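You operate a simulated robot arm through the tools that you are given. There is no shell and no other tool. Be economical: measure what you need, move in short steps, check, and stop when the job is done.

Carry out the task below with a simulated two-armed robot. There is one attempt and no reset: what you move stays moved.

## Task
Turn the ogee moulding out onto the two painted strips, with both hands.
Fine: each strip on the mark of its colour, the cast clamp open before the lift, the moulding square across the strips.

Only the result counts: the job must be done as asked and must still hold three seconds after the hand-in. Knocking over, shifting, dropping, spilling or breaking anything else fails it.

## Robot
Two 7-joint arms with two-finger parallel grippers on one trunk, on a base that drives. Base frame: it is fixed to the floor where the robot stands at the start and does not move with it; the origin is under the middle of the robot, x ahead of it, y to its left, z up. Units: cm, degrees, N and s.
The left shoulder is at the start at [6, 14.4, 92.6], the right one opposite. With the tool pointing down near the work surface each hand reaches from about 28 to 72 cm from the robot's upright axis, wherever it stands, measured 20 degrees to its own side. Places, roughly: blue mark [50, 20, 90]; blue spacer strip (17x4x4 cm) [70, 10, 90]; cast clamp [60, 70, 100]; dark red mark [50, -10, 90]; dark red spacer strip (17x4x4 cm) [70, -10, 90]; drying place [50, 0, 90]. Payload 1.57 kg a hand.
The tool frame of a hand sits at the grasp point between the pads (the TCP): z along the fingers, y along the line on which they close. The tips reach 3 cm beyond it. Largest opening 11 cm; finger width 2.4, thickness 1.2; the body of the gripper, 4.8 by 11.2 cm, starts 7.8 cm behind the TCP.
Orientation is told as [roll, pitch, yaw] about the base's x, y, z axes, in that order, counted from this pose: with the fingers straight down and closing along the base's y, the tool's x points along the base's -x, its y along +y and its z along -z.

## Interface
- The arms move only by the tool jog_arm. It takes "left_rows", "right_rows" or both (then of equal length, played together; a hand with none holds still); each is a list of rows, each an object of numbers (a shift or turn left out is 0, a gripper value left out holds the last): "tx", "ty", "tz": the shift along the tool's x, y, z in cm; "rx", "ry", "rz": the turn, a rotation vector about the tool's x, y, z in degrees; "grip": the finger opening in cm, from 0 to 11. In form: [{"tx": .., "ty": .., "tz": .., "rx": .., "ry": .., "rz": .., "grip": ..}, ...]. A call has 1 to 20 rows; each row shifts and turns the commanded pose from where the row before left it, along the tool's axes as they then stand. Each row takes 0.2 s and may step no farther than 5 cm and 8.6 degrees from the row before; otherwise, or with a gripper value out of range, the whole call is refused. A pose out of reach is approached as far as the arm can. The call stops where the force on the tool passes 40 N (or 10 N more than at its start, if that is more) or the arm is blocked; 0.2 s more then pass. Each finger travels about 4.5 cm/s and halts on what it meets, pressing with about 29 N; the grip force reading is that of the motor and also rises with nothing between the fingers. The clock runs only during rows and for 0.2 s after the last one: add rows that do not move to give the fingers time. The reply holds the time, the measured pose of the TCP, the force on the tool along the base axes, the opening and the grip force, in the units named above and with some noise, with the torque about the TCP (base axes, N m) and any sound that the robot's microphone picked up.
- Cameras (640 x 400 px; columns grow to the right, rows downward): "scene" is now at [3.82, 1.47, 152.62]; the picture's right is [0.21, -0.98, 0.00], its down [-0.81, -0.18, -0.56] and it looks along [0.55, 0.12, -0.83] (base axes); focal length 257 px, centre (320, 200). "left" rides on the left gripper at [7, -1.6, -14.1] in its tool frame; the picture's right is [0.23, 0.97, 0.00], its down [-0.86, 0.20, -0.48] and it looks along [-0.47, 0.11, 0.88] (tool axes); focal length 222 px, centre (320, 200). "right" rides on the right gripper at [7, 1.6, -14.1] in its tool frame; the picture's right is [-0.23, 0.97, 0.00], its down [-0.86, -0.20, -0.48] and it looks along [-0.47, -0.11, 0.88] (tool axes); focal length 222 px, centre (320, 200). There is no depth. A picture from a camera that has moved, and an enlarged one, comes with that camera's place and axes in the base frame and with its lens.
- camera(camera): a new picture of that camera. No time passes.
- move_column(by): slides the trunk up (or, below 0, down) by that many cm; the arms and the scene camera ride with it, the base frame stays. It gives what a move gives, with no picture.
- base_move(legs): drives the robot by 1 to 6 legs, each [ahead, left, turn to the left] in cm, cm and degrees, along the robot's own axes; the way and the turn of a leg run together, so that a leg with both is an arc; at most 150 cm and 180 degrees a leg. The arms and the cameras ride along, it lands a little off, and it stops where it bumps. It gives what a move gives.
- turn_head(pan, tilt): turns the head with the scene camera to pan (to the left, within 86 degrees either way) and tilt (down, from -29 to 69), counted from straight ahead of the robot. It gives what a move gives.
- zoom(camera, box): a new picture of the part [left, top, right, bottom] of that camera's present view, enlarged. No time passes.
- close_job(): hands the job in; it is judged then, once.

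Go step by step. Nothing tells you exact positions but the pictures and the camera data: compare them with the known pose of the tool, close in by small moves and look again before you grip or let go. The budget is 120 turns and 108 pictures, counting those below and the enlarged ones. Unless the task says otherwise, let go and move clear before handing in.

The tools are called after ">>>" as name(argument=value, ...) on one line, values as JSON. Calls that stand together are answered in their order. jog_arm: Moves the arms, as the interface text tells. Its arguments: {"type":"object","properties":{"left_rows":{"type":"array"},"right_rows":{"type":"array"}},"required":[]} The other tools are called the same way: move_column (by) slides the trunk up or down; base_move (legs) drives the base; turn_head (pan, tilt) turns the head that bears the scene camera; camera (camera) takes a picture; zoom (camera, box) takes an enlarged picture of a part of a camera's view; close_job () hands the job in.

At the start:

```text
clock: 0.0
left_tcp_pos: [35.92, 50.6, 99.99]
left_orientation: [0.0, -0.1, 0.0]
left_ft_force: [-0.6, -1.7, -0.8]
left_ft_torque: [0.01, 0.0, 0.0]
left_width: 11.01
left_gripper_force: 0.0
right_tcp_pos: [46.09, 1.75, 100.04]
right_orientation: [0.1, 0.0, 0.1]
right_ft_force: [-0.6, -0.2, 0.3]
right_ft_torque: [0.02, 0.02, 0.01]
right_width: 10.98
right_gripper_force: 0.0
trunk travel left (down, up): [-52.5, 6.5]
robot x, y, heading: [0.29, -0.05, -0.2]
head pan, tilt: [12.3, 55.7]
```

scene: 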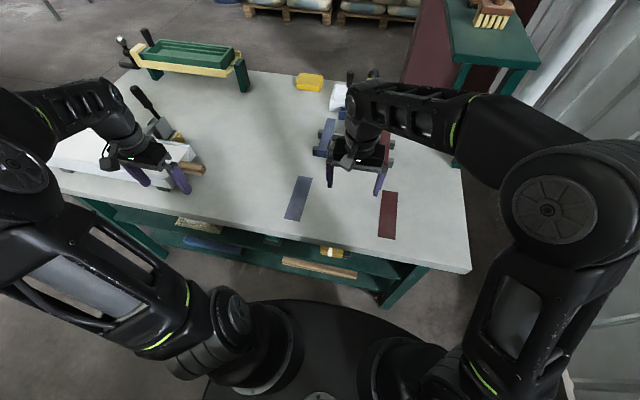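
right: 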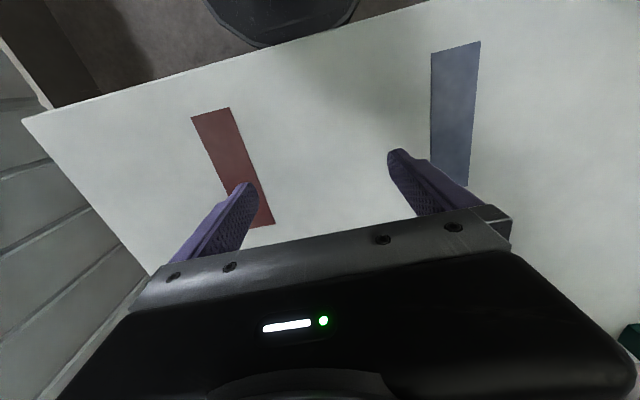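
left: 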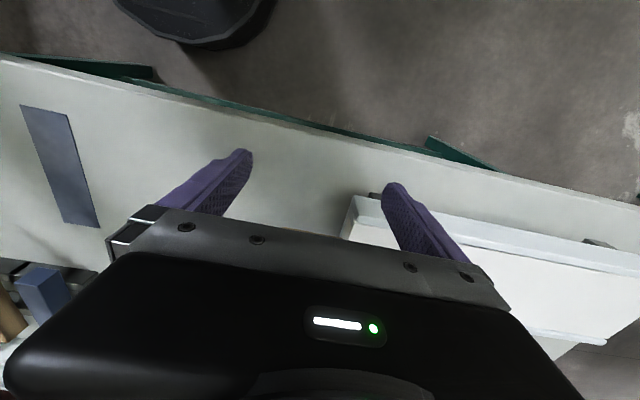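

I see the bench with two painted marks, the cast and clamp on the left partly hidden by the left arm, and the strips behind the right hand. I will look more closely before moving.

>>> zoom(camera="scene", box=[30, 20, 270, 220])

>>> zoom(camera="scene", box=[260, 50, 440, 250])

```text
2.00 times, centred on (150, 120) of scene
camera zoom: at [3.82, 1.47, 152.62], right [0.21, -0.98, 0.0], down [-0.81, -0.18, -0.56], along [0.55, 0.12, -0.83], focal length 514 px, centre (660, 360)
```

zoom: 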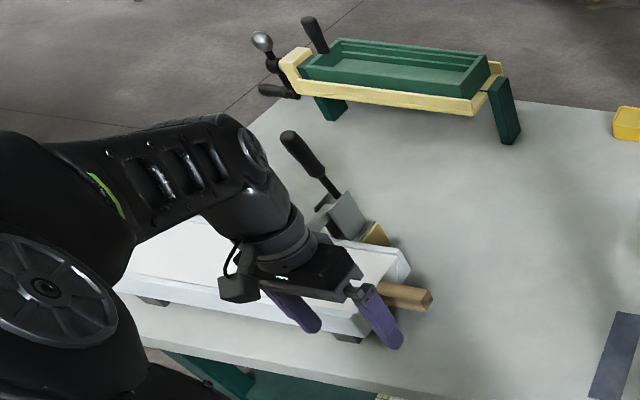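

```text
2.00 times, centred on (350, 150) of scene
camera zoom: at [3.82, 1.47, 152.62], right [0.21, -0.98, 0.0], down [-0.81, -0.18, -0.56], along [0.55, 0.12, -0.83], focal length 514 px, centre (260, 300)
```

zoom: 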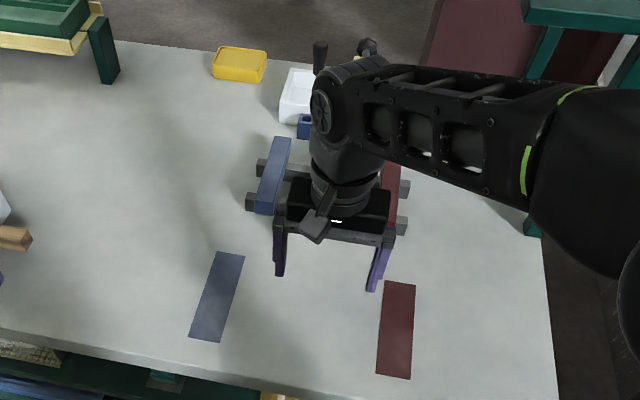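

Arms hide much of the work; I lift both hands clear so I can see it.

>>> jog_arm(left_rows=[{"tz": -5}, {"tz": -5}, {"tz": -5}, {"ty": -5}, {"ty": -5}, {"ty": -5}, {"ty": -5}, {}], right_rows=[{"tz": -5}, {"tz": -5}, {"tz": -5}, {"ty": -5}, {"ty": -5}, {"ty": -5, "tx": 4}, {"ty": -5, "tx": 4}, {}])

>>> turn_head(pan=35, tilt=42)

>>> camera(camera="scene")

>>> camera(camera="left")

```text
refused: row 6 steps farther than a row can; nothing moved
```

```text
clock: 0.9
left_tcp_pos: [35.98, 50.6, 99.92]
left_orientation: [0.0, 0.0, 0.0]
left_ft_force: [1.3, 0.8, -0.4]
left_ft_torque: [0.0, 0.03, 0.02]
left_width: 11.01
left_gripper_force: 0.1
right_tcp_pos: [46.06, 1.84, 100.03]
right_orientation: [-0.1, 0.0, 0.0]
right_ft_force: [0.1, 0.0, -0.1]
right_ft_torque: [-0.02, 0.01, 0.0]
right_width: 10.99
right_gripper_force: 0.1
trunk travel left (down, up): [-52.5, 6.5]
robot x, y, heading: [0.11, -0.19, -0.1]
head pan, tilt: [35.0, 42.0]
```

```text
102 pictures are left
camera scene: at [3.7, 4.73, 154.48], right [0.57, -0.82, 0.0], down [-0.55, -0.38, -0.74], along [0.61, 0.43, -0.67], focal length 257 px, centre (320, 200)
```

scene: 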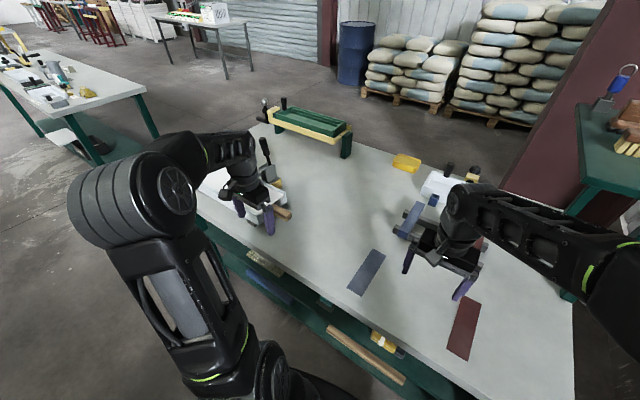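

```text
101 pictures are left
camera left: at [28.9, 49.09, 114.16], right [-0.23, 0.97, 0.0], down [0.86, 0.2, 0.48], along [0.47, 0.11, -0.88], focal length 222 px, centre (320, 200)
```

left: 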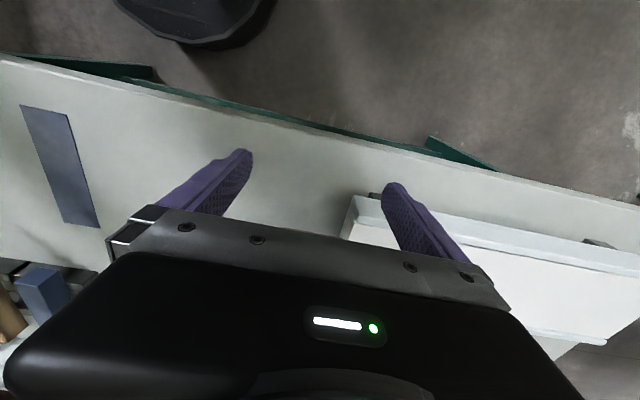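

The hands haven't moved yet, as one step was too long. I'll retry with shorter steps.

>>> jog_arm(left_rows=[{"tz": -4.8}, {"tz": -4.8}, {"tz": -4.8}, {"ty": -4.8}, {"ty": -4.8}, {"ty": -4.8}, {"ty": -4.8}, {}], right_rows=[{"tz": -4.8}, {"tz": -4.8}, {"tz": -4.8}, {"ty": -4.8}, {"ty": -4.8}, {"ty": -4}, {"ty": -4}, {"tx": 4}])

>>> camera(camera="scene")

>>> camera(camera="right")

```text
clock: 2.7
left_tcp_pos: [35.8, 31.05, 109.74]
left_orientation: [0.0, -0.1, 0.0]
left_ft_force: [0.2, 0.3, -0.1]
left_ft_torque: [-0.01, -0.04, 0.0]
left_width: 10.99
left_gripper_force: 0.1
left hand out of reach, approached as far as the arm can: row 3
right_tcp_pos: [41.87, -15.59, 109.51]
right_orientation: [0.0, -0.1, 0.1]
right_ft_force: [-0.6, -0.5, 0.5]
right_ft_torque: [-0.04, -0.03, -0.01]
right_width: 10.98
right_gripper_force: 0.1
right hand out of reach, approached as far as the arm can: row 3
trunk travel left (down, up): [-52.5, 6.5]
robot x, y, heading: [-0.19, -0.21, 0.2]
head pan, tilt: [35.0, 42.0]
```

```text
100 pictures are left
camera scene: at [3.52, 4.77, 154.49], right [0.57, -0.82, 0.0], down [-0.55, -0.38, -0.74], along [0.61, 0.43, -0.67], focal length 257 px, centre (320, 200)
```

scene: 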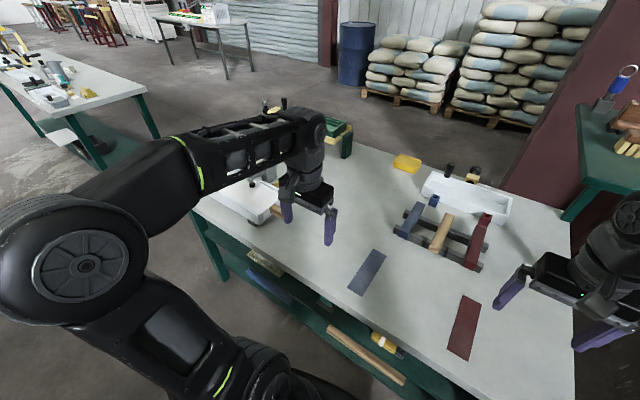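

```text
99 pictures are left
camera right: at [34.8, -13.99, 123.55], right [0.23, 0.97, 0.0], down [0.85, -0.2, 0.48], along [0.47, -0.11, -0.88], focal length 222 px, centre (320, 200)
```

right: 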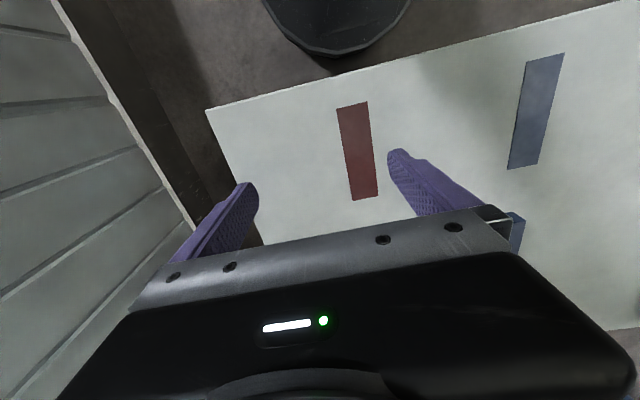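

The left arm still hides the cast. I back the robot up to see the whole bench.

>>> base_move(legs=[[-30, 0, 0]])

>>> turn_head(pan=25, tilt=35)

>>> camera(camera="scene")

```text
clock: 4.7
left_tcp_pos: [5.09, 31.27, 109.59]
left_orientation: [0.0, 0.0, 0.6]
left_ft_force: [0.1, -0.4, 0.4]
left_ft_torque: [0.01, 0.02, -0.01]
left_width: 10.98
left_gripper_force: 0.1
right_tcp_pos: [11.54, -15.36, 109.51]
right_orientation: [0.1, 0.0, 0.7]
right_ft_force: [-0.1, 0.3, -0.6]
right_ft_torque: [0.0, 0.0, 0.01]
right_width: 11.02
right_gripper_force: 0.0
trunk travel left (down, up): [-52.5, 6.5]
robot x, y, heading: [-30.41, -0.05, 0.5]
head pan, tilt: [35.0, 42.0]
```

```text
clock: 5.5
left_tcp_pos: [5.07, 31.17, 109.62]
left_orientation: [0.0, 0.0, 0.7]
left_ft_force: [-0.3, 0.1, 0.1]
left_ft_torque: [-0.02, 0.03, -0.01]
left_width: 11.0
left_gripper_force: 0.0
right_tcp_pos: [11.56, -15.34, 109.46]
right_orientation: [-0.1, 0.0, 0.7]
right_ft_force: [-0.7, 0.7, 0.4]
right_ft_torque: [0.03, 0.05, 0.0]
right_width: 11.0
right_gripper_force: 0.0
trunk travel left (down, up): [-52.5, 6.5]
robot x, y, heading: [-30.26, 0.02, 0.5]
head pan, tilt: [25.0, 35.0]
```

```text
98 pictures are left
camera scene: at [-25.79, 3.53, 155.53], right [0.43, -0.9, 0.0], down [-0.52, -0.25, -0.82], along [0.74, 0.36, -0.57], focal length 257 px, centre (320, 200)
```

scene: 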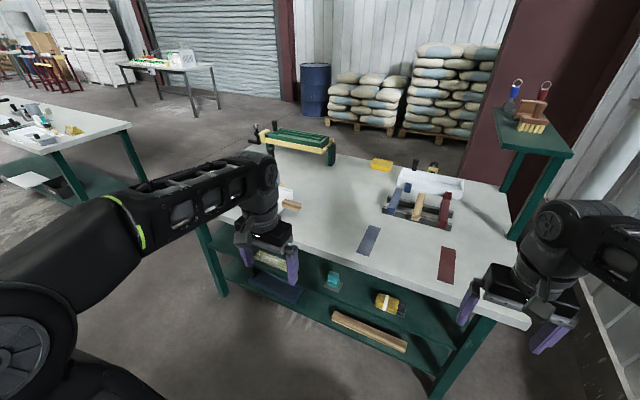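

The left arm still covers the cast; I drive left so the cast comes between the arms.

>>> base_move(legs=[[0, 55, 0]])

>>> turn_head(pan=0, tilt=38)

>>> camera(camera="scene")

```text
clock: 8.6
left_tcp_pos: [4.42, 86.19, 109.56]
left_orientation: [0.0, 0.0, 0.6]
left_ft_force: [0.0, 0.2, 0.8]
left_ft_torque: [-0.04, -0.01, -0.06]
left_width: 11.01
left_gripper_force: 0.0
right_tcp_pos: [10.95, 39.57, 109.49]
right_orientation: [0.1, -0.1, 0.6]
right_ft_force: [0.1, -0.2, 0.1]
right_ft_torque: [-0.04, 0.02, 0.02]
right_width: 11.0
right_gripper_force: 0.1
trunk travel left (down, up): [-52.5, 6.5]
robot x, y, heading: [-30.74, 54.52, 0.5]
head pan, tilt: [25.0, 35.0]
```

```text
clock: 9.5
left_tcp_pos: [4.51, 85.96, 109.62]
left_orientation: [0.1, 0.0, 0.6]
left_ft_force: [0.3, 0.0, -1.0]
left_ft_torque: [-0.03, 0.02, -0.01]
left_width: 10.99
left_gripper_force: 0.0
right_tcp_pos: [10.97, 39.4, 109.5]
right_orientation: [0.0, 0.0, 0.7]
right_ft_force: [0.6, -0.4, 0.0]
right_ft_torque: [0.0, 0.0, -0.02]
right_width: 10.99
right_gripper_force: 0.0
trunk travel left (down, up): [-52.5, 6.5]
robot x, y, heading: [-30.97, 54.66, 0.6]
head pan, tilt: [0.0, 38.0]
```

```text
97 pictures are left
camera scene: at [-25.73, 54.65, 155.08], right [0.01, -1.0, 0.0], down [-0.62, -0.01, -0.79], along [0.79, 0.01, -0.62], focal length 257 px, centre (320, 200)
```

scene: 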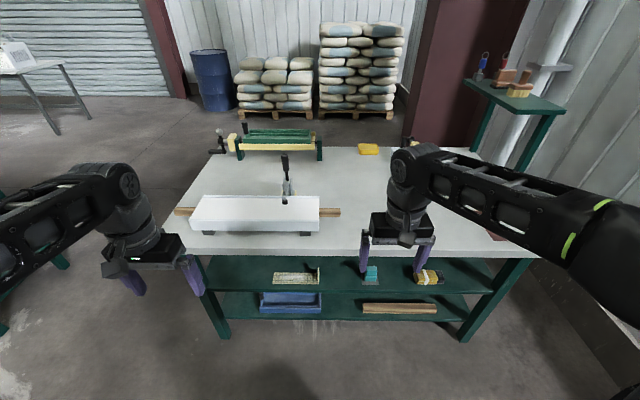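

Now the cast is unobstructed. I enlarge it and the objects behind.

>>> zoom(camera="scene", box=[170, 120, 350, 245])

>>> zoom(camera="scene", box=[340, 100, 540, 240])

```text
3.20 times, centred on (260, 182) of scene
camera zoom: at [-25.73, 54.65, 155.08], right [0.01, -1.0, 0.0], down [-0.62, -0.01, -0.79], along [0.79, 0.01, -0.62], focal length 822 px, centre (512, 256)
```

zoom: 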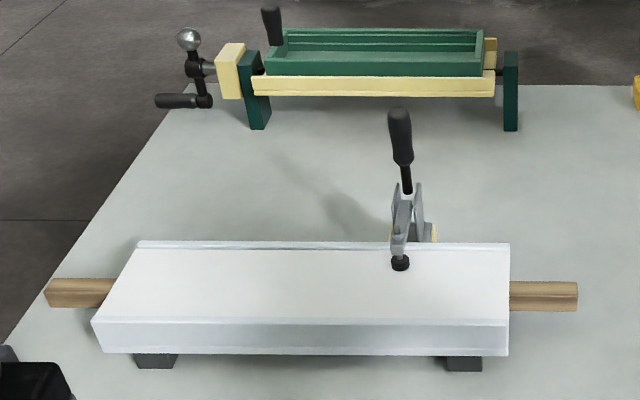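

```text
2.86 times, centred on (440, 170) of scene
camera zoom: at [-25.73, 54.65, 155.08], right [0.01, -1.0, 0.0], down [-0.62, -0.01, -0.79], along [0.79, 0.01, -0.62], focal length 734 px, centre (-23, 286)
```

zoom: 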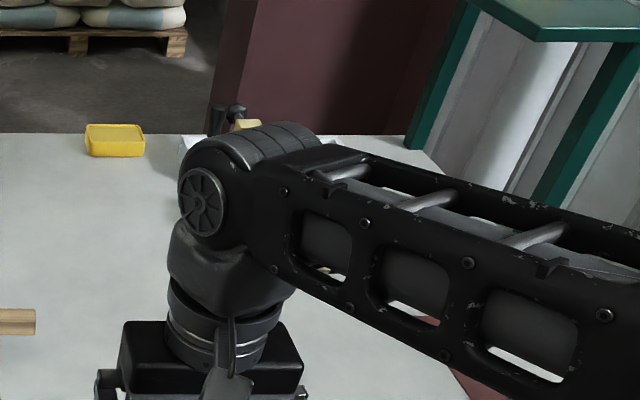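

The cast: a long white body (y ≈ 56–99) with wooden ends, and a toggle clamp behind it. I lower the trunk for a side view to learn what is mould and what is moulding.

>>> move_column(by=-42)

>>> turn_head(pan=10, tilt=12)

>>> camera(camera="scene")

>>> zoom(camera="scene", box=[180, 100, 440, 262])

```text
refused: -42 is not a number from -40 to 40
```

```text
clock: 10.4
left_tcp_pos: [4.37, 86.08, 109.74]
left_orientation: [0.0, 0.0, 0.6]
left_ft_force: [-0.3, 0.1, 0.3]
left_ft_torque: [-0.01, -0.03, -0.02]
left_width: 11.0
left_gripper_force: 0.1
right_tcp_pos: [11.07, 39.38, 109.37]
right_orientation: [0.0, 0.1, 0.6]
right_ft_force: [-0.8, 0.5, 0.2]
right_ft_torque: [0.04, 0.02, 0.02]
right_width: 11.01
right_gripper_force: 0.0
trunk travel left (down, up): [-52.5, 6.5]
robot x, y, heading: [-31.75, 54.24, 0.7]
head pan, tilt: [10.0, 12.0]
```

```text
94 pictures are left
camera scene: at [-25.19, 56.26, 159.22], right [0.18, -0.98, 0.0], down [-0.21, -0.04, -0.98], along [0.96, 0.18, -0.21], focal length 257 px, centre (320, 200)
```

scene: 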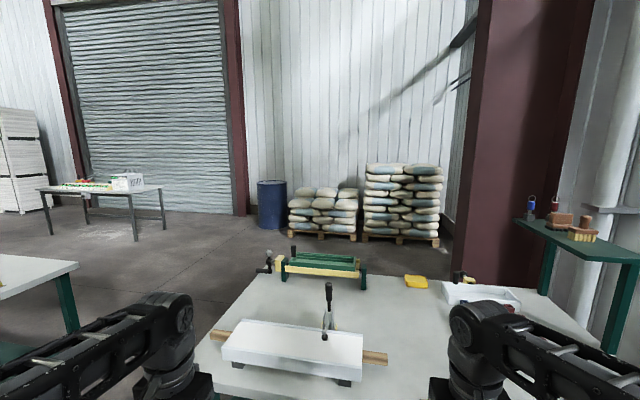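

```text
2.46 times, centred on (310, 181) of scene
camera zoom: at [-25.19, 56.26, 159.22], right [0.18, -0.98, 0.0], down [-0.21, -0.04, -0.98], along [0.96, 0.18, -0.21], focal length 632 px, centre (345, 247)
```

zoom: 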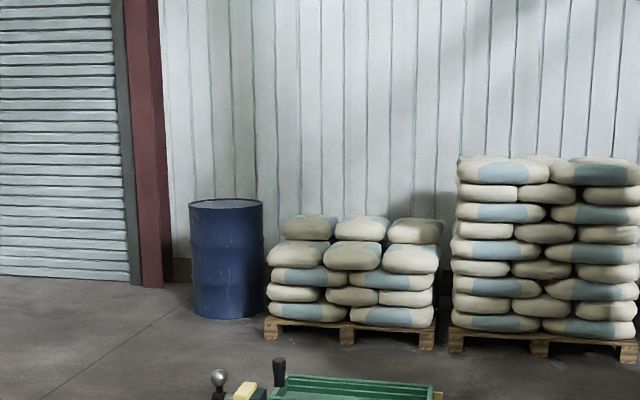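

>>> move_column(by=-38)

>>> turn_head(pan=10, tilt=17)

>>> camera(camera="scene")

>>> zoom(camera="scene", box=[200, 130, 440, 280])

```text
clock: 14.1
left_tcp_pos: [4.45, 86.16, 71.61]
left_orientation: [-0.1, 0.1, 0.6]
left_ft_force: [-0.4, 0.1, 0.0]
left_ft_torque: [0.03, -0.02, 0.0]
left_width: 11.0
left_gripper_force: 0.1
right_tcp_pos: [11.07, 39.47, 71.48]
right_orientation: [-0.1, -0.1, 0.6]
right_ft_force: [-0.2, -0.2, 0.2]
right_ft_torque: [-0.01, -0.01, -0.02]
right_width: 11.0
right_gripper_force: 0.0
trunk travel left (down, up): [-14.5, 44.5]
robot x, y, heading: [-31.02, 54.53, 0.5]
head pan, tilt: [10.0, 12.0]
```

```text
clock: 14.7
left_tcp_pos: [4.54, 86.03, 71.63]
left_orientation: [0.0, 0.1, 0.6]
left_ft_force: [0.4, 0.0, 0.7]
left_ft_torque: [-0.03, 0.0, 0.01]
left_width: 10.99
left_gripper_force: 0.0
right_tcp_pos: [11.03, 39.47, 71.46]
right_orientation: [0.0, -0.1, 0.7]
right_ft_force: [-0.7, 1.6, 0.3]
right_ft_torque: [0.02, 0.0, 0.0]
right_width: 11.01
right_gripper_force: 0.0
trunk travel left (down, up): [-14.5, 44.5]
robot x, y, heading: [-31.28, 54.87, 0.5]
head pan, tilt: [10.0, 17.0]
```

```text
92 pictures are left
camera scene: at [-25.18, 56.26, 120.41], right [0.18, -0.98, 0.0], down [-0.29, -0.05, -0.96], along [0.94, 0.18, -0.29], focal length 257 px, centre (320, 200)
```

scene: 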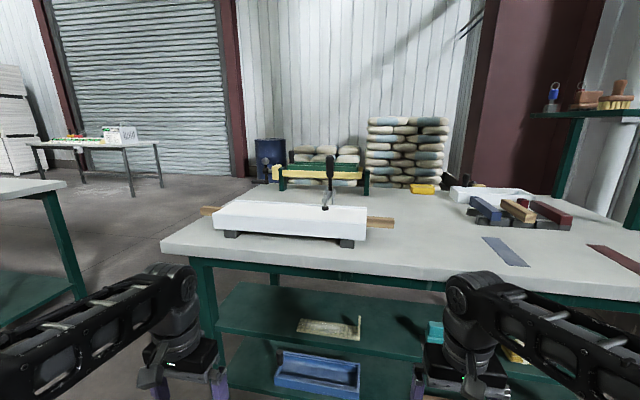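

```text
2.67 times, centred on (320, 205) of scene
camera zoom: at [-25.18, 56.26, 120.41], right [0.18, -0.98, 0.0], down [-0.29, -0.05, -0.96], along [0.94, 0.18, -0.29], focal length 685 px, centre (320, 187)
```

zoom: 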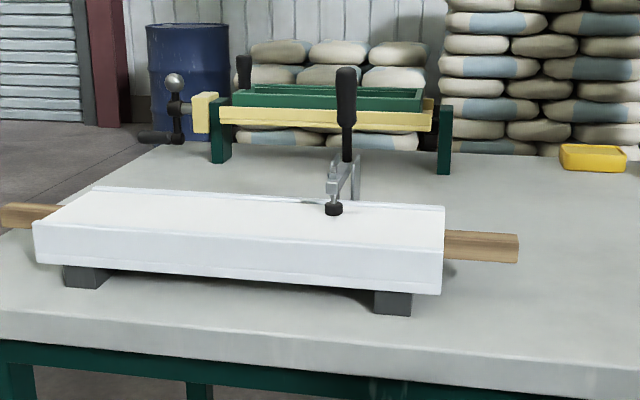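

I see the white body resting on two dark blocks, with the clamp pad pressing on it from behind. I drive back right and look at its end face and at the strips from this low height.

>>> base_move(legs=[[0, -50, 0]])

>>> turn_head(pan=28, tilt=17)

>>> camera(camera="scene")

>>> zoom(camera="scene", box=[180, 140, 340, 240])

>>> zoom(camera="scene", box=[340, 140, 600, 300])

```text
clock: 17.7
left_tcp_pos: [5.05, 35.84, 71.77]
left_orientation: [0.1, 0.0, 0.0]
left_ft_force: [-0.5, -0.4, -0.3]
left_ft_torque: [0.0, -0.02, 0.01]
left_width: 10.99
left_gripper_force: 0.0
right_tcp_pos: [11.15, -10.78, 71.45]
right_orientation: [0.0, 0.0, 0.0]
right_ft_force: [0.0, 0.2, -0.1]
right_ft_torque: [0.0, 0.01, 0.01]
right_width: 10.99
right_gripper_force: 0.1
trunk travel left (down, up): [-14.5, 44.5]
robot x, y, heading: [-30.79, 4.62, -0.2]
head pan, tilt: [10.0, 17.0]
```

```text
clock: 18.5
left_tcp_pos: [5.17, 35.79, 71.64]
left_orientation: [0.0, 0.1, 0.0]
left_ft_force: [-0.6, 0.4, 0.3]
left_ft_torque: [0.01, -0.01, -0.02]
left_width: 11.0
left_gripper_force: 0.1
right_tcp_pos: [11.09, -10.8, 71.59]
right_orientation: [-0.1, 0.0, -0.1]
right_ft_force: [-0.5, 0.8, 0.0]
right_ft_torque: [0.0, 0.01, 0.01]
right_width: 11.0
right_gripper_force: 0.1
trunk travel left (down, up): [-14.5, 44.5]
robot x, y, heading: [-31.01, 4.45, 0.1]
head pan, tilt: [28.0, 17.0]
```

```text
90 pictures are left
camera scene: at [-25.84, 9.17, 120.41], right [0.47, -0.88, 0.0], down [-0.26, -0.14, -0.96], along [0.84, 0.45, -0.29], focal length 257 px, centre (320, 200)
```

scene: 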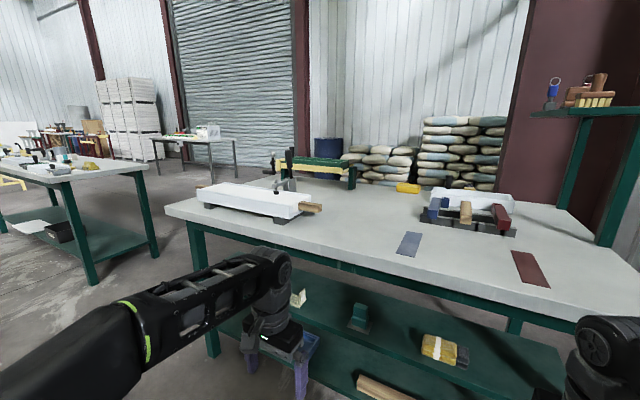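

```text
4.00 times, centred on (260, 190) of scene
camera zoom: at [-25.84, 9.17, 120.41], right [0.47, -0.88, 0.0], down [-0.26, -0.14, -0.96], along [0.84, 0.45, -0.29], focal length 1028 px, centre (560, 240)
```

zoom: 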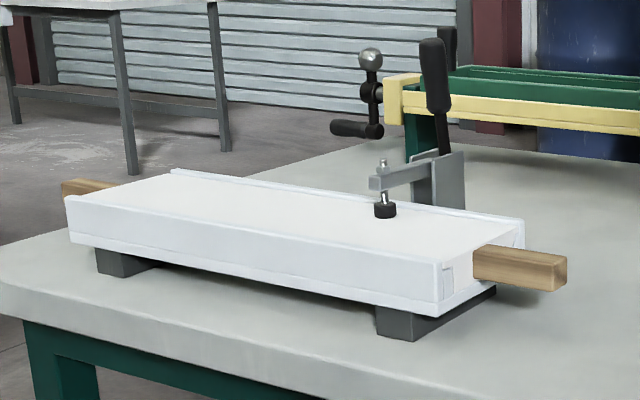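

```text
2.46 times, centred on (470, 220) of scene
camera zoom: at [-25.84, 9.17, 120.41], right [0.47, -0.88, 0.0], down [-0.26, -0.14, -0.96], along [0.84, 0.45, -0.29], focal length 632 px, centre (-49, 151)
```

zoom: 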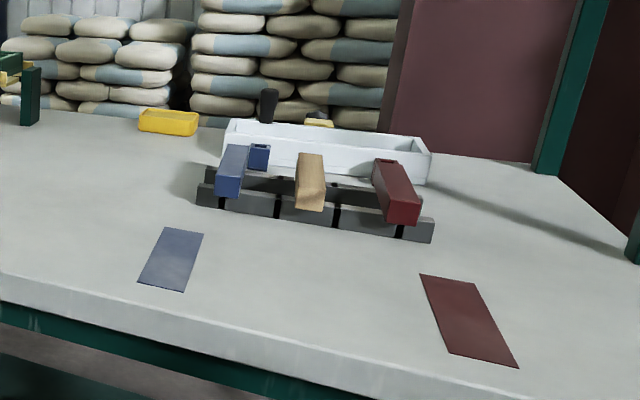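

The white trough is the mould with the cast flush in it; the laths are embedded as handles, with a vertical toggle clamp behind. First the strips: I go back up and forward to work at the rack.

>>> move_column(by=38)

>>> base_move(legs=[[31, -4.6, 0]])

>>> turn_head(pan=0, tilt=45)

>>> camera(camera="scene")

>>> zoom(camera="scene", box=[230, 90, 430, 215])

```text
clock: 22.1
left_tcp_pos: [5.14, 35.91, 109.62]
left_orientation: [0.0, 0.0, 0.0]
left_ft_force: [0.5, -0.4, 0.7]
left_ft_torque: [0.02, -0.02, 0.05]
left_width: 11.03
left_gripper_force: 0.1
right_tcp_pos: [11.05, -10.88, 109.42]
right_orientation: [0.0, 0.0, 0.0]
right_ft_force: [0.7, 0.9, -1.3]
right_ft_torque: [0.0, 0.04, -0.02]
right_width: 11.01
right_gripper_force: 0.0
trunk travel left (down, up): [-52.5, 6.5]
robot x, y, heading: [-30.89, 4.75, 0.2]
head pan, tilt: [28.0, 17.0]
```

```text
clock: 24.2
left_tcp_pos: [34.97, 31.38, 109.61]
left_orientation: [0.0, -0.1, 0.3]
left_ft_force: [0.2, -0.6, 0.8]
left_ft_torque: [0.0, 0.02, -0.01]
left_width: 10.98
left_gripper_force: 0.1
right_tcp_pos: [41.05, -15.08, 109.48]
right_orientation: [0.0, 0.0, 0.3]
right_ft_force: [-0.2, -0.2, 0.2]
right_ft_torque: [-0.03, 0.04, 0.03]
right_width: 11.0
right_gripper_force: 0.0
trunk travel left (down, up): [-52.5, 6.5]
robot x, y, heading: [-0.95, 0.49, 0.2]
head pan, tilt: [28.0, 17.0]
```

```text
clock: 25.1
left_tcp_pos: [34.72, 31.39, 109.72]
left_orientation: [-0.1, 0.0, 0.3]
left_ft_force: [-0.6, 0.2, -0.2]
left_ft_torque: [0.05, 0.03, -0.01]
left_width: 11.0
left_gripper_force: 0.0
right_tcp_pos: [40.92, -15.13, 109.36]
right_orientation: [0.1, 0.0, 0.2]
right_ft_force: [-0.5, 0.3, -0.6]
right_ft_torque: [0.0, -0.01, 0.0]
right_width: 10.98
right_gripper_force: 0.2
trunk travel left (down, up): [-52.5, 6.5]
robot x, y, heading: [-1.32, 0.29, 0.0]
head pan, tilt: [0.0, 45.0]
```

```text
87 pictures are left
camera scene: at [3.83, 0.31, 154.06], right [0.01, -1.0, 0.0], down [-0.71, 0.0, -0.71], along [0.71, 0.0, -0.71], focal length 257 px, centre (320, 200)
```

scene: 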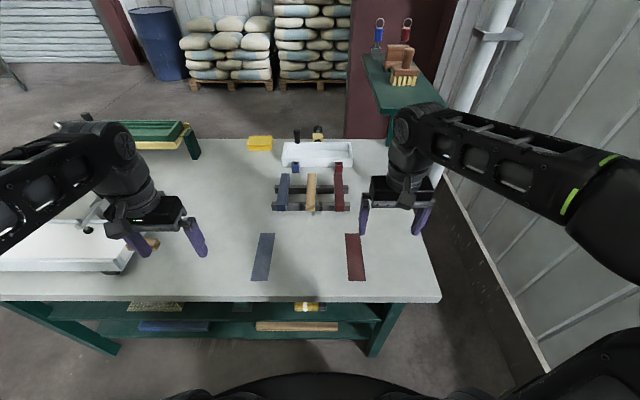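

```text
3.20 times, centred on (330, 152) of scene
camera zoom: at [3.83, 0.31, 154.06], right [0.01, -1.0, 0.0], down [-0.71, 0.0, -0.71], along [0.71, 0.0, -0.71], focal length 822 px, centre (288, 352)
```

zoom: 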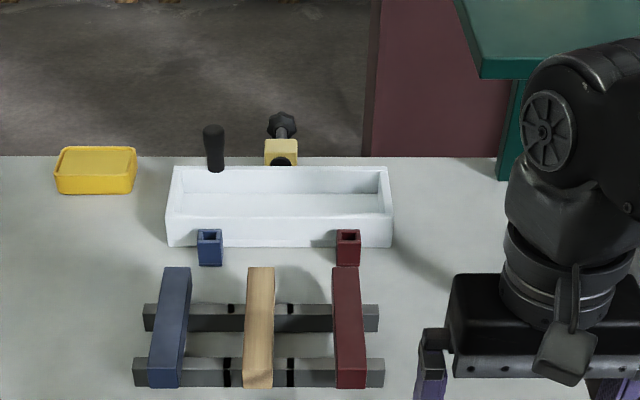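

The strips lie along x on a rack: blue about y ≈ 13, red about y ≈ −6, x ≈ 69, with a plain strip between. I measure the marks and bring both hands above the strips.

>>> zoom(camera="scene", box=[240, 220, 400, 310])

>>> jog_arm(right_rows=[{"tx": -4, "ty": 1.3, "grip": 7}, {"tx": -4, "ty": 1.3}, {"tx": -4, "ty": 1.3}, {"tx": -4, "ty": 1.3}, {"tx": -4, "ty": 1.3}, {"tx": -4, "ty": 1.3}, {"tx": -1, "ty": 1.1}, {}], left_rows=[{"tx": -4, "ty": -2.3, "grip": 7}, {"tx": -4, "ty": -2.3}, {"tx": -4, "ty": -2.3}, {"tx": -4, "ty": -2.3}, {"tx": -4, "ty": -2.3}, {"tx": -4, "ty": -2.3}, {"tx": -4, "ty": -2.3}, {"tx": -3, "ty": -2.3}])

>>> camera(camera="right")

>>> camera(camera="left")

>>> camera(camera="scene")

```text
4.00 times, centred on (320, 265) of scene
camera zoom: at [3.83, 0.31, 154.06], right [0.01, -1.0, 0.0], down [-0.71, 0.0, -0.71], along [0.71, 0.0, -0.71], focal length 1028 px, centre (320, -60)
```

zoom: 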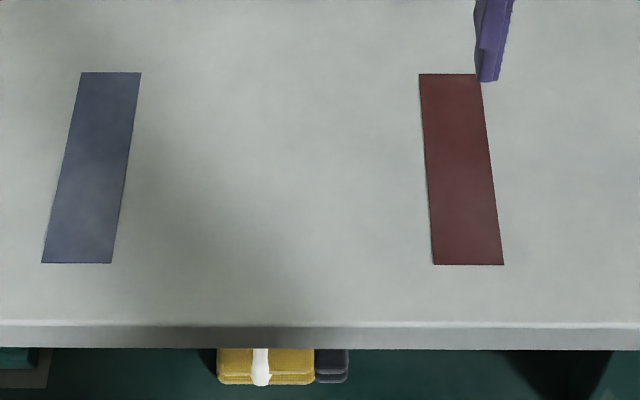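

```text
clock: 26.9
left_tcp_pos: [51.78, 21.99, 109.69]
left_orientation: [0.0, -0.1, 0.2]
left_ft_force: [-0.6, 0.0, -0.5]
left_ft_torque: [0.0, 0.0, 0.02]
left_width: 7.01
left_gripper_force: 0.0
left hand out of reach, approached as far as the arm can: row 5, 6, 7, 8
right_tcp_pos: [51.93, -11.72, 109.33]
right_orientation: [0.2, -0.1, 0.2]
right_ft_force: [1.2, 0.1, -0.3]
right_ft_torque: [0.01, -0.03, 0.01]
right_width: 7.01
right_gripper_force: 0.1
right hand out of reach, approached as far as the arm can: row 3, 4, 5, 6, 7
trunk travel left (down, up): [-52.5, 6.5]
robot x, y, heading: [-1.21, 0.11, -0.2]
head pan, tilt: [0.0, 45.0]
```

```text
84 pictures are left
camera right: at [44.82, -10.19, 123.4], right [0.22, 0.97, 0.0], down [0.85, -0.2, 0.48], along [0.47, -0.11, -0.88], focal length 222 px, centre (320, 200)
```

right: 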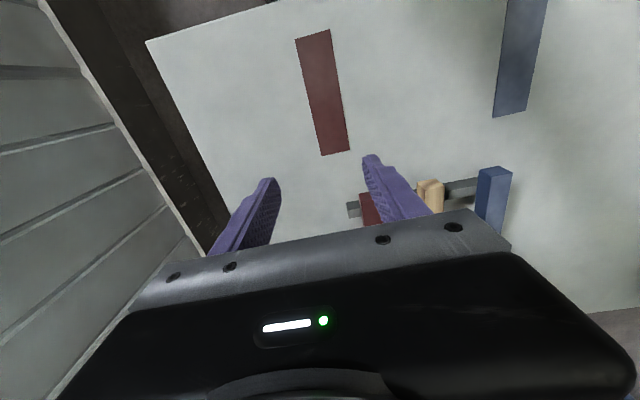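

```text
83 pictures are left
camera left: at [44.57, 20.41, 123.89], right [-0.23, 0.97, 0.0], down [0.85, 0.2, 0.48], along [0.47, 0.11, -0.88], focal length 222 px, centre (320, 200)
```

left: 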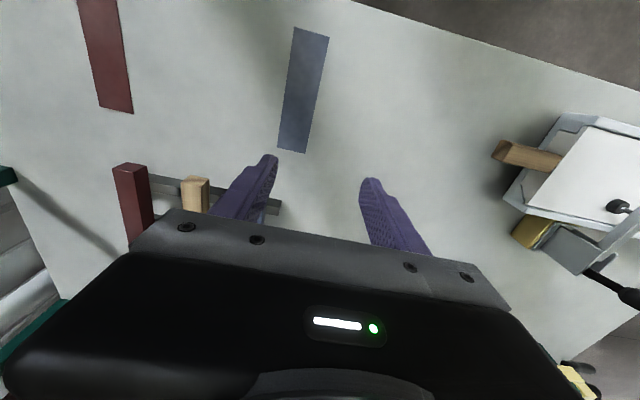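

```text
82 pictures are left
camera scene: at [3.86, 0.22, 154.05], right [0.0, -1.0, 0.0], down [-0.71, 0.0, -0.71], along [0.71, 0.0, -0.71], focal length 257 px, centre (320, 200)
```

scene: 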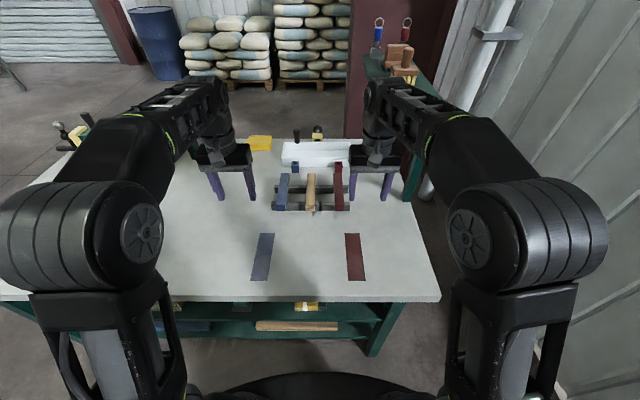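

The hands can't reach that far at z 110. The pictures agree on a bench surface at about z = 86, with marks at about blue (48, 17.9) and red (47.9, −10.3). I lower the hands and then reach forward.

>>> jog_arm(right_rows=[{"tz": 4.5}, {"tz": 4.5}, {}], left_rows=[{"tz": 4.5}, {"tz": 4.5}, {}])

```text
clock: 27.7
left_tcp_pos: [51.93, 21.81, 100.73]
left_orientation: [0.0, 0.0, 0.2]
left_ft_force: [0.0, 0.1, -0.4]
left_ft_torque: [0.04, -0.02, -0.01]
left_width: 6.99
left_gripper_force: 0.1
right_tcp_pos: [51.97, -11.49, 100.54]
right_orientation: [-0.1, 0.0, 0.2]
right_ft_force: [-0.3, 0.0, 0.4]
right_ft_torque: [-0.03, 0.0, 0.02]
right_width: 7.0
right_gripper_force: 0.0
trunk travel left (down, up): [-52.5, 6.5]
robot x, y, heading: [-1.0, 0.16, 0.1]
head pan, tilt: [0.0, 45.0]
```

>>> jog_arm(right_rows=[{"tx": -4, "ty": 1.3}, {"tx": -4, "ty": 1.3}, {"tx": -4, "ty": 1.3}, {"tx": -4, "ty": 1.3}, {}], left_rows=[{"tx": -4, "ty": -2.2}, {"tx": -4, "ty": -2.2}, {"tx": -4, "ty": -2.2}, {"tx": -4, "ty": -2.2}, {}])

>>> camera(camera="right")

>>> camera(camera="left")

>>> zoom(camera="scene", box=[230, 90, 430, 215])

```text
clock: 28.9
left_tcp_pos: [62.74, 16.13, 100.76]
left_orientation: [0.0, -0.1, 0.2]
left_ft_force: [-0.5, 0.8, -0.4]
left_ft_torque: [0.0, -0.01, 0.03]
left_width: 6.98
left_gripper_force: 0.1
left hand out of reach, approached as far as the arm can: row 3, 4
right_tcp_pos: [61.76, -8.52, 100.44]
right_orientation: [-0.1, 0.0, 0.1]
right_ft_force: [0.1, 0.1, -0.1]
right_ft_torque: [0.01, 0.0, -0.01]
right_width: 6.99
right_gripper_force: 0.0
right hand out of reach, approached as far as the arm can: row 3, 4
trunk travel left (down, up): [-52.5, 6.5]
robot x, y, heading: [-1.14, 0.36, -0.1]
head pan, tilt: [0.0, 45.0]
```

```text
81 pictures are left
camera right: at [54.7, -6.82, 114.47], right [0.22, 0.97, 0.0], down [0.86, -0.2, 0.48], along [0.47, -0.11, -0.88], focal length 222 px, centre (320, 200)
```

right: 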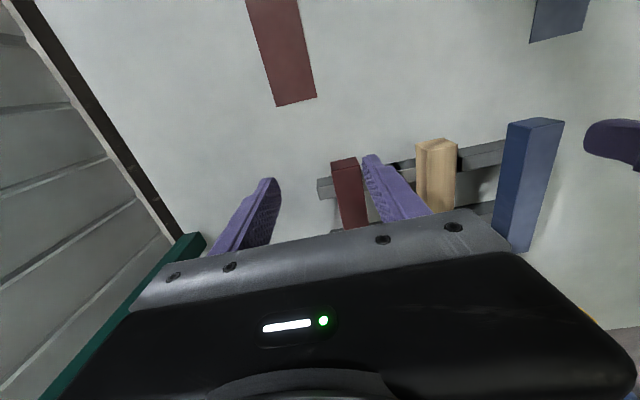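

```text
80 pictures are left
camera left: at [55.64, 14.53, 114.97], right [-0.23, 0.97, 0.0], down [0.85, 0.2, 0.48], along [0.47, 0.11, -0.88], focal length 222 px, centre (320, 200)
```

left: 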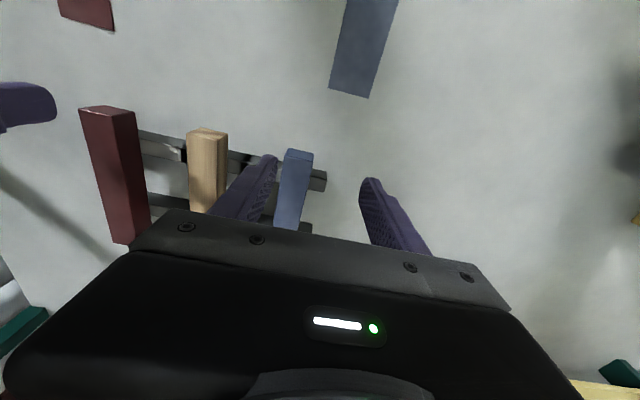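

```text
3.20 times, centred on (330, 152) of scene
camera zoom: at [3.84, 0.29, 154.05], right [0.0, -1.0, 0.0], down [-0.71, 0.0, -0.71], along [0.71, 0.0, -0.71], focal length 822 px, centre (288, 352)
```

zoom: 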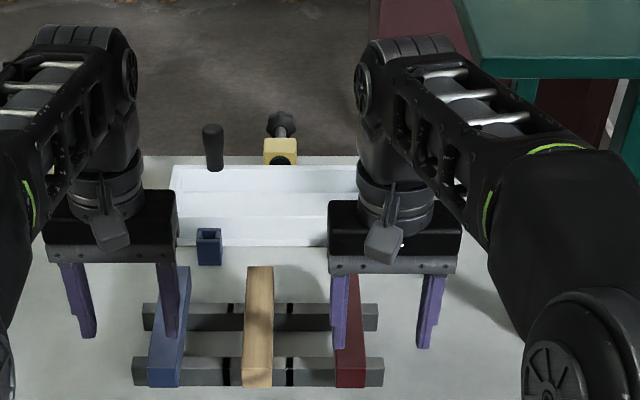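

The hands stop at x ≈ 62 at this height, so I ease the base forward a few centimetres.

>>> base_move(legs=[[5, 0, 0]])

>>> camera(camera="scene")

```text
clock: 29.8
left_tcp_pos: [67.7, 16.01, 100.69]
left_orientation: [-0.1, 0.0, 0.3]
left_ft_force: [0.6, -0.4, 0.0]
left_ft_torque: [0.03, 0.02, -0.01]
left_width: 7.01
left_gripper_force: 0.0
right_tcp_pos: [66.81, -8.42, 100.17]
right_orientation: [0.0, 0.1, 0.1]
right_ft_force: [-0.6, -0.3, 0.4]
right_ft_torque: [0.0, 0.04, 0.0]
right_width: 7.0
right_gripper_force: 0.0
trunk travel left (down, up): [-52.5, 6.5]
robot x, y, heading: [3.48, 0.14, 0.1]
head pan, tilt: [0.0, 45.0]
```

```text
78 pictures are left
camera scene: at [8.99, 0.32, 154.04], right [0.0, -1.0, 0.0], down [-0.71, 0.0, -0.71], along [0.71, 0.0, -0.71], focal length 257 px, centre (320, 200)
```

scene: 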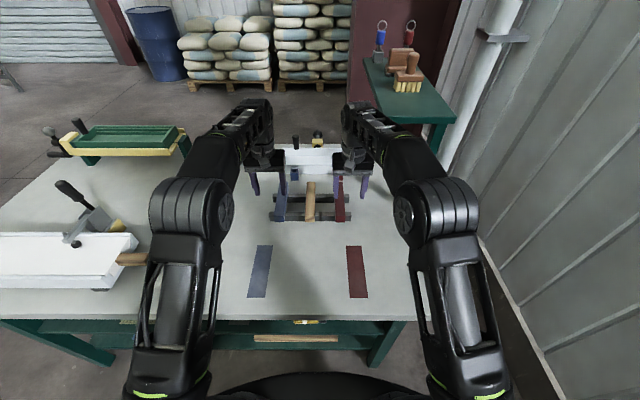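

The base moved without bumping. I move the hands over the strips and lower a little, then check the alignment.

>>> jog_arm(right_rows=[{"tz": 3.2}, {"ty": 2.2, "tx": -3}, {}], left_rows=[{"tz": 3.7}, {"ty": -2.3, "tx": -2}, {}])

>>> camera(camera="right")

>>> camera(camera="left")

>>> zoom(camera="scene", box=[240, 120, 400, 230])

```text
clock: 30.6
left_tcp_pos: [69.81, 13.91, 97.01]
left_orientation: [0.0, -0.1, 0.3]
left_ft_force: [0.6, 0.0, 0.3]
left_ft_torque: [-0.05, -0.03, 0.01]
left_width: 6.98
left_gripper_force: 0.2
right_tcp_pos: [68.74, -6.91, 97.08]
right_orientation: [-0.1, 0.0, 0.2]
right_ft_force: [1.2, 0.4, -0.4]
right_ft_torque: [-0.01, 0.03, -0.02]
right_width: 6.97
right_gripper_force: 0.0
right hand out of reach, approached as far as the arm can: row 2
trunk travel left (down, up): [-52.5, 6.5]
robot x, y, heading: [3.83, 0.22, -0.0]
head pan, tilt: [0.0, 45.0]
```

```text
77 pictures are left
camera right: at [61.72, -5.38, 111.1], right [0.22, 0.97, 0.0], down [0.86, -0.2, 0.48], along [0.47, -0.11, -0.88], focal length 222 px, centre (320, 200)
```

right: 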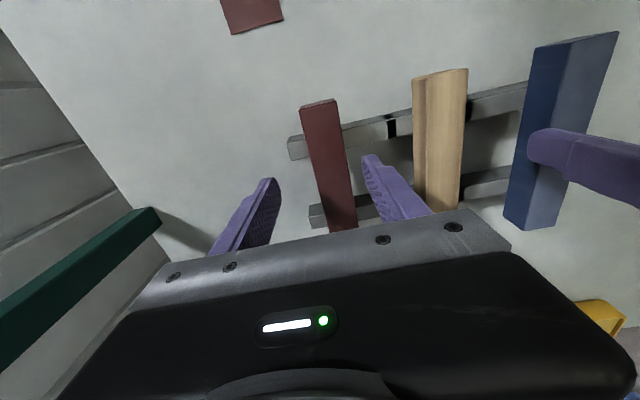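

```text
76 pictures are left
camera left: at [62.57, 12.38, 111.13], right [-0.23, 0.97, 0.0], down [0.85, 0.2, 0.48], along [0.47, 0.11, -0.88], focal length 222 px, centre (320, 200)
```

left: 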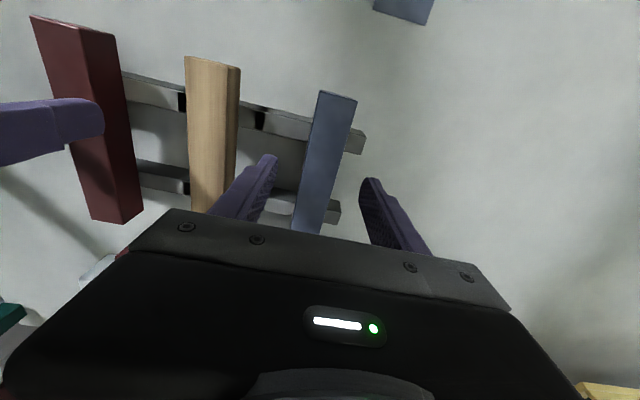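

```text
3.64 times, centred on (320, 175) of scene
camera zoom: at [8.74, 0.35, 154.06], right [0.0, -1.0, 0.0], down [-0.71, 0.0, -0.71], along [0.71, 0.0, -0.71], focal length 934 px, centre (320, 291)
```

zoom: 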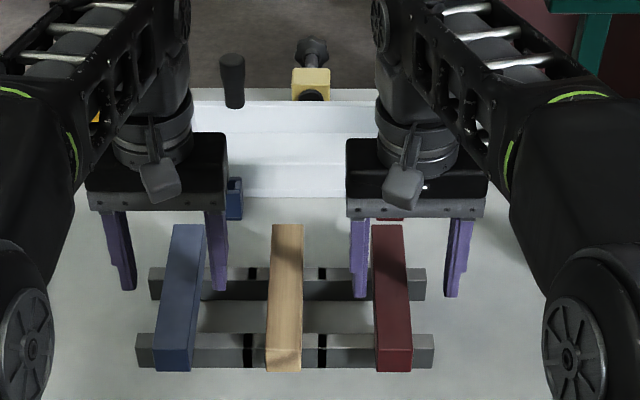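

Wrist views put red at y ≈ −6.0 and blue at y ≈ 13.9, tops near z 92. I centre the right hand and lower both to straddle the strips.

>>> jog_arm(right_rows=[{"ty": 0.95}, {"tz": 1.5}, {"tz": 1.5, "tx": -0.9}, {"tz": 1.2, "tx": -0.9}, {"tz": 1}, {}], left_rows=[{}, {"tz": 1.5}, {"tz": 1.5, "tx": -0.4}, {"tz": 1.2, "tx": -0.4}, {"tz": 1}, {}])

>>> camera(camera="right")

>>> camera(camera="left")

```text
clock: 32.0
left_tcp_pos: [70.39, 13.66, 91.81]
left_orientation: [0.1, -0.1, 0.1]
left_ft_force: [-0.6, 0.5, 0.0]
left_ft_torque: [0.04, 0.01, -0.01]
left_width: 7.02
left_gripper_force: 0.1
right_tcp_pos: [70.34, -5.96, 92.14]
right_orientation: [0.1, 0.0, 0.2]
right_ft_force: [0.1, -0.9, -1.0]
right_ft_torque: [0.02, 0.02, 0.0]
right_width: 7.0
right_gripper_force: 0.0
trunk travel left (down, up): [-52.5, 6.5]
robot x, y, heading: [3.68, 0.37, 0.3]
head pan, tilt: [0.0, 45.0]
```

```text
74 pictures are left
camera right: at [63.29, -4.35, 106.17], right [0.22, 0.97, 0.0], down [0.86, -0.2, 0.48], along [0.47, -0.11, -0.88], focal length 222 px, centre (320, 200)
```

right: 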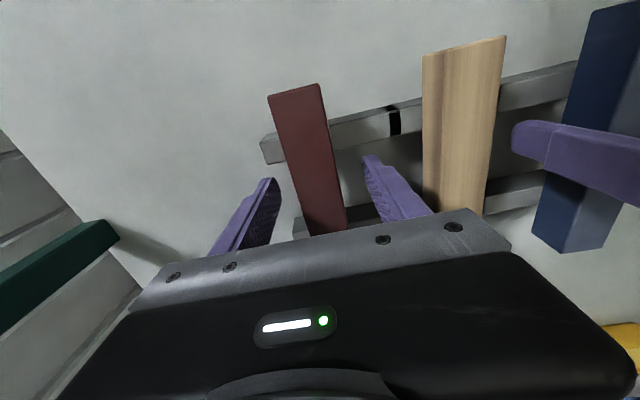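

```text
73 pictures are left
camera left: at [63.31, 12.19, 106.0], right [-0.23, 0.97, 0.0], down [0.85, 0.2, 0.48], along [0.47, 0.11, -0.88], focal length 222 px, centre (320, 200)
```

left: 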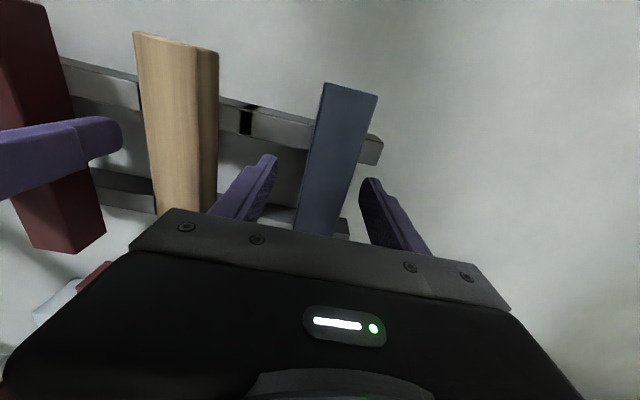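

Both hands straddle their strips. I lower 1 cm more and close.

>>> jog_arm(right_rows=[{"tz": 0.6}, {"tz": 0.6}, {"grip": 5}, {"grip": 4.2}, {"grip": 3}, {}, {}], left_rows=[{"tz": 0.5}, {"tz": 0.5}, {"grip": 5}, {"grip": 4.2}, {"grip": 3}, {}, {}])

```text
clock: 33.6
left_tcp_pos: [70.4, 13.85, 90.8]
left_orientation: [0.0, -0.1, 0.3]
left_ft_force: [0.2, -0.7, 0.5]
left_ft_torque: [0.0, -0.01, 0.0]
left_width: 3.19
left_gripper_force: 28.9
right_tcp_pos: [70.47, -5.89, 90.92]
right_orientation: [-0.1, 0.0, 0.2]
right_ft_force: [-0.4, -0.5, -0.3]
right_ft_torque: [-0.03, -0.07, -0.03]
right_width: 3.15
right_gripper_force: 29.5
trunk travel left (down, up): [-52.5, 6.5]
robot x, y, heading: [3.68, 0.45, 0.2]
head pan, tilt: [0.0, 45.0]
```

Both grip at 3.2 cm width. I lift gently.

>>> jog_arm(right_rows=[{"tz": -1}, {"tz": -1.5}, {"tz": -2}, {"tz": -1.5}, {}], left_rows=[{"tz": -1}, {"tz": -1.5}, {"tz": -2}, {"tz": -1.5}, {}])

>>> zoom(camera="scene", box=[240, 120, 400, 230])

>>> camera(camera="right")

```text
clock: 34.8
left_tcp_pos: [70.44, 13.77, 96.07]
left_orientation: [-0.2, -0.2, 0.2]
left_ft_force: [0.3, 0.2, -0.8]
left_ft_torque: [0.01, -0.01, -0.01]
left_width: 3.16
left_gripper_force: 28.8
left hand out of reach, approached as far as the arm can: row 4
right_tcp_pos: [70.23, -5.9, 94.35]
right_orientation: [0.0, -0.1, 0.2]
right_ft_force: [0.2, 0.5, -0.6]
right_ft_torque: [-0.01, 0.02, 0.0]
right_width: 3.15
right_gripper_force: 29.1
right hand out of reach, approached as far as the arm can: row 3, 4
trunk travel left (down, up): [-52.5, 6.5]
robot x, y, heading: [3.77, 0.24, 0.2]
head pan, tilt: [0.0, 45.0]
```

```text
3.64 times, centred on (320, 175) of scene
camera zoom: at [8.78, 0.31, 154.05], right [0.0, -1.0, 0.0], down [-0.71, 0.0, -0.71], along [0.71, 0.0, -0.71], focal length 934 px, centre (320, 291)
```

zoom: 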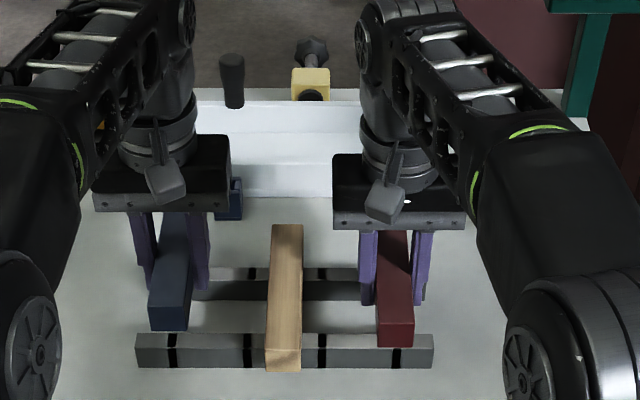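

```text
71 pictures are left
camera right: at [63.28, -4.36, 108.39], right [0.22, 0.97, 0.0], down [0.86, -0.2, 0.48], along [0.47, -0.11, -0.88], focal length 222 px, centre (320, 200)
```

right: 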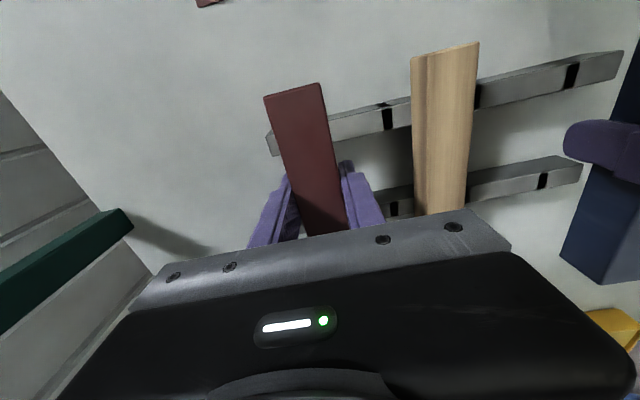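

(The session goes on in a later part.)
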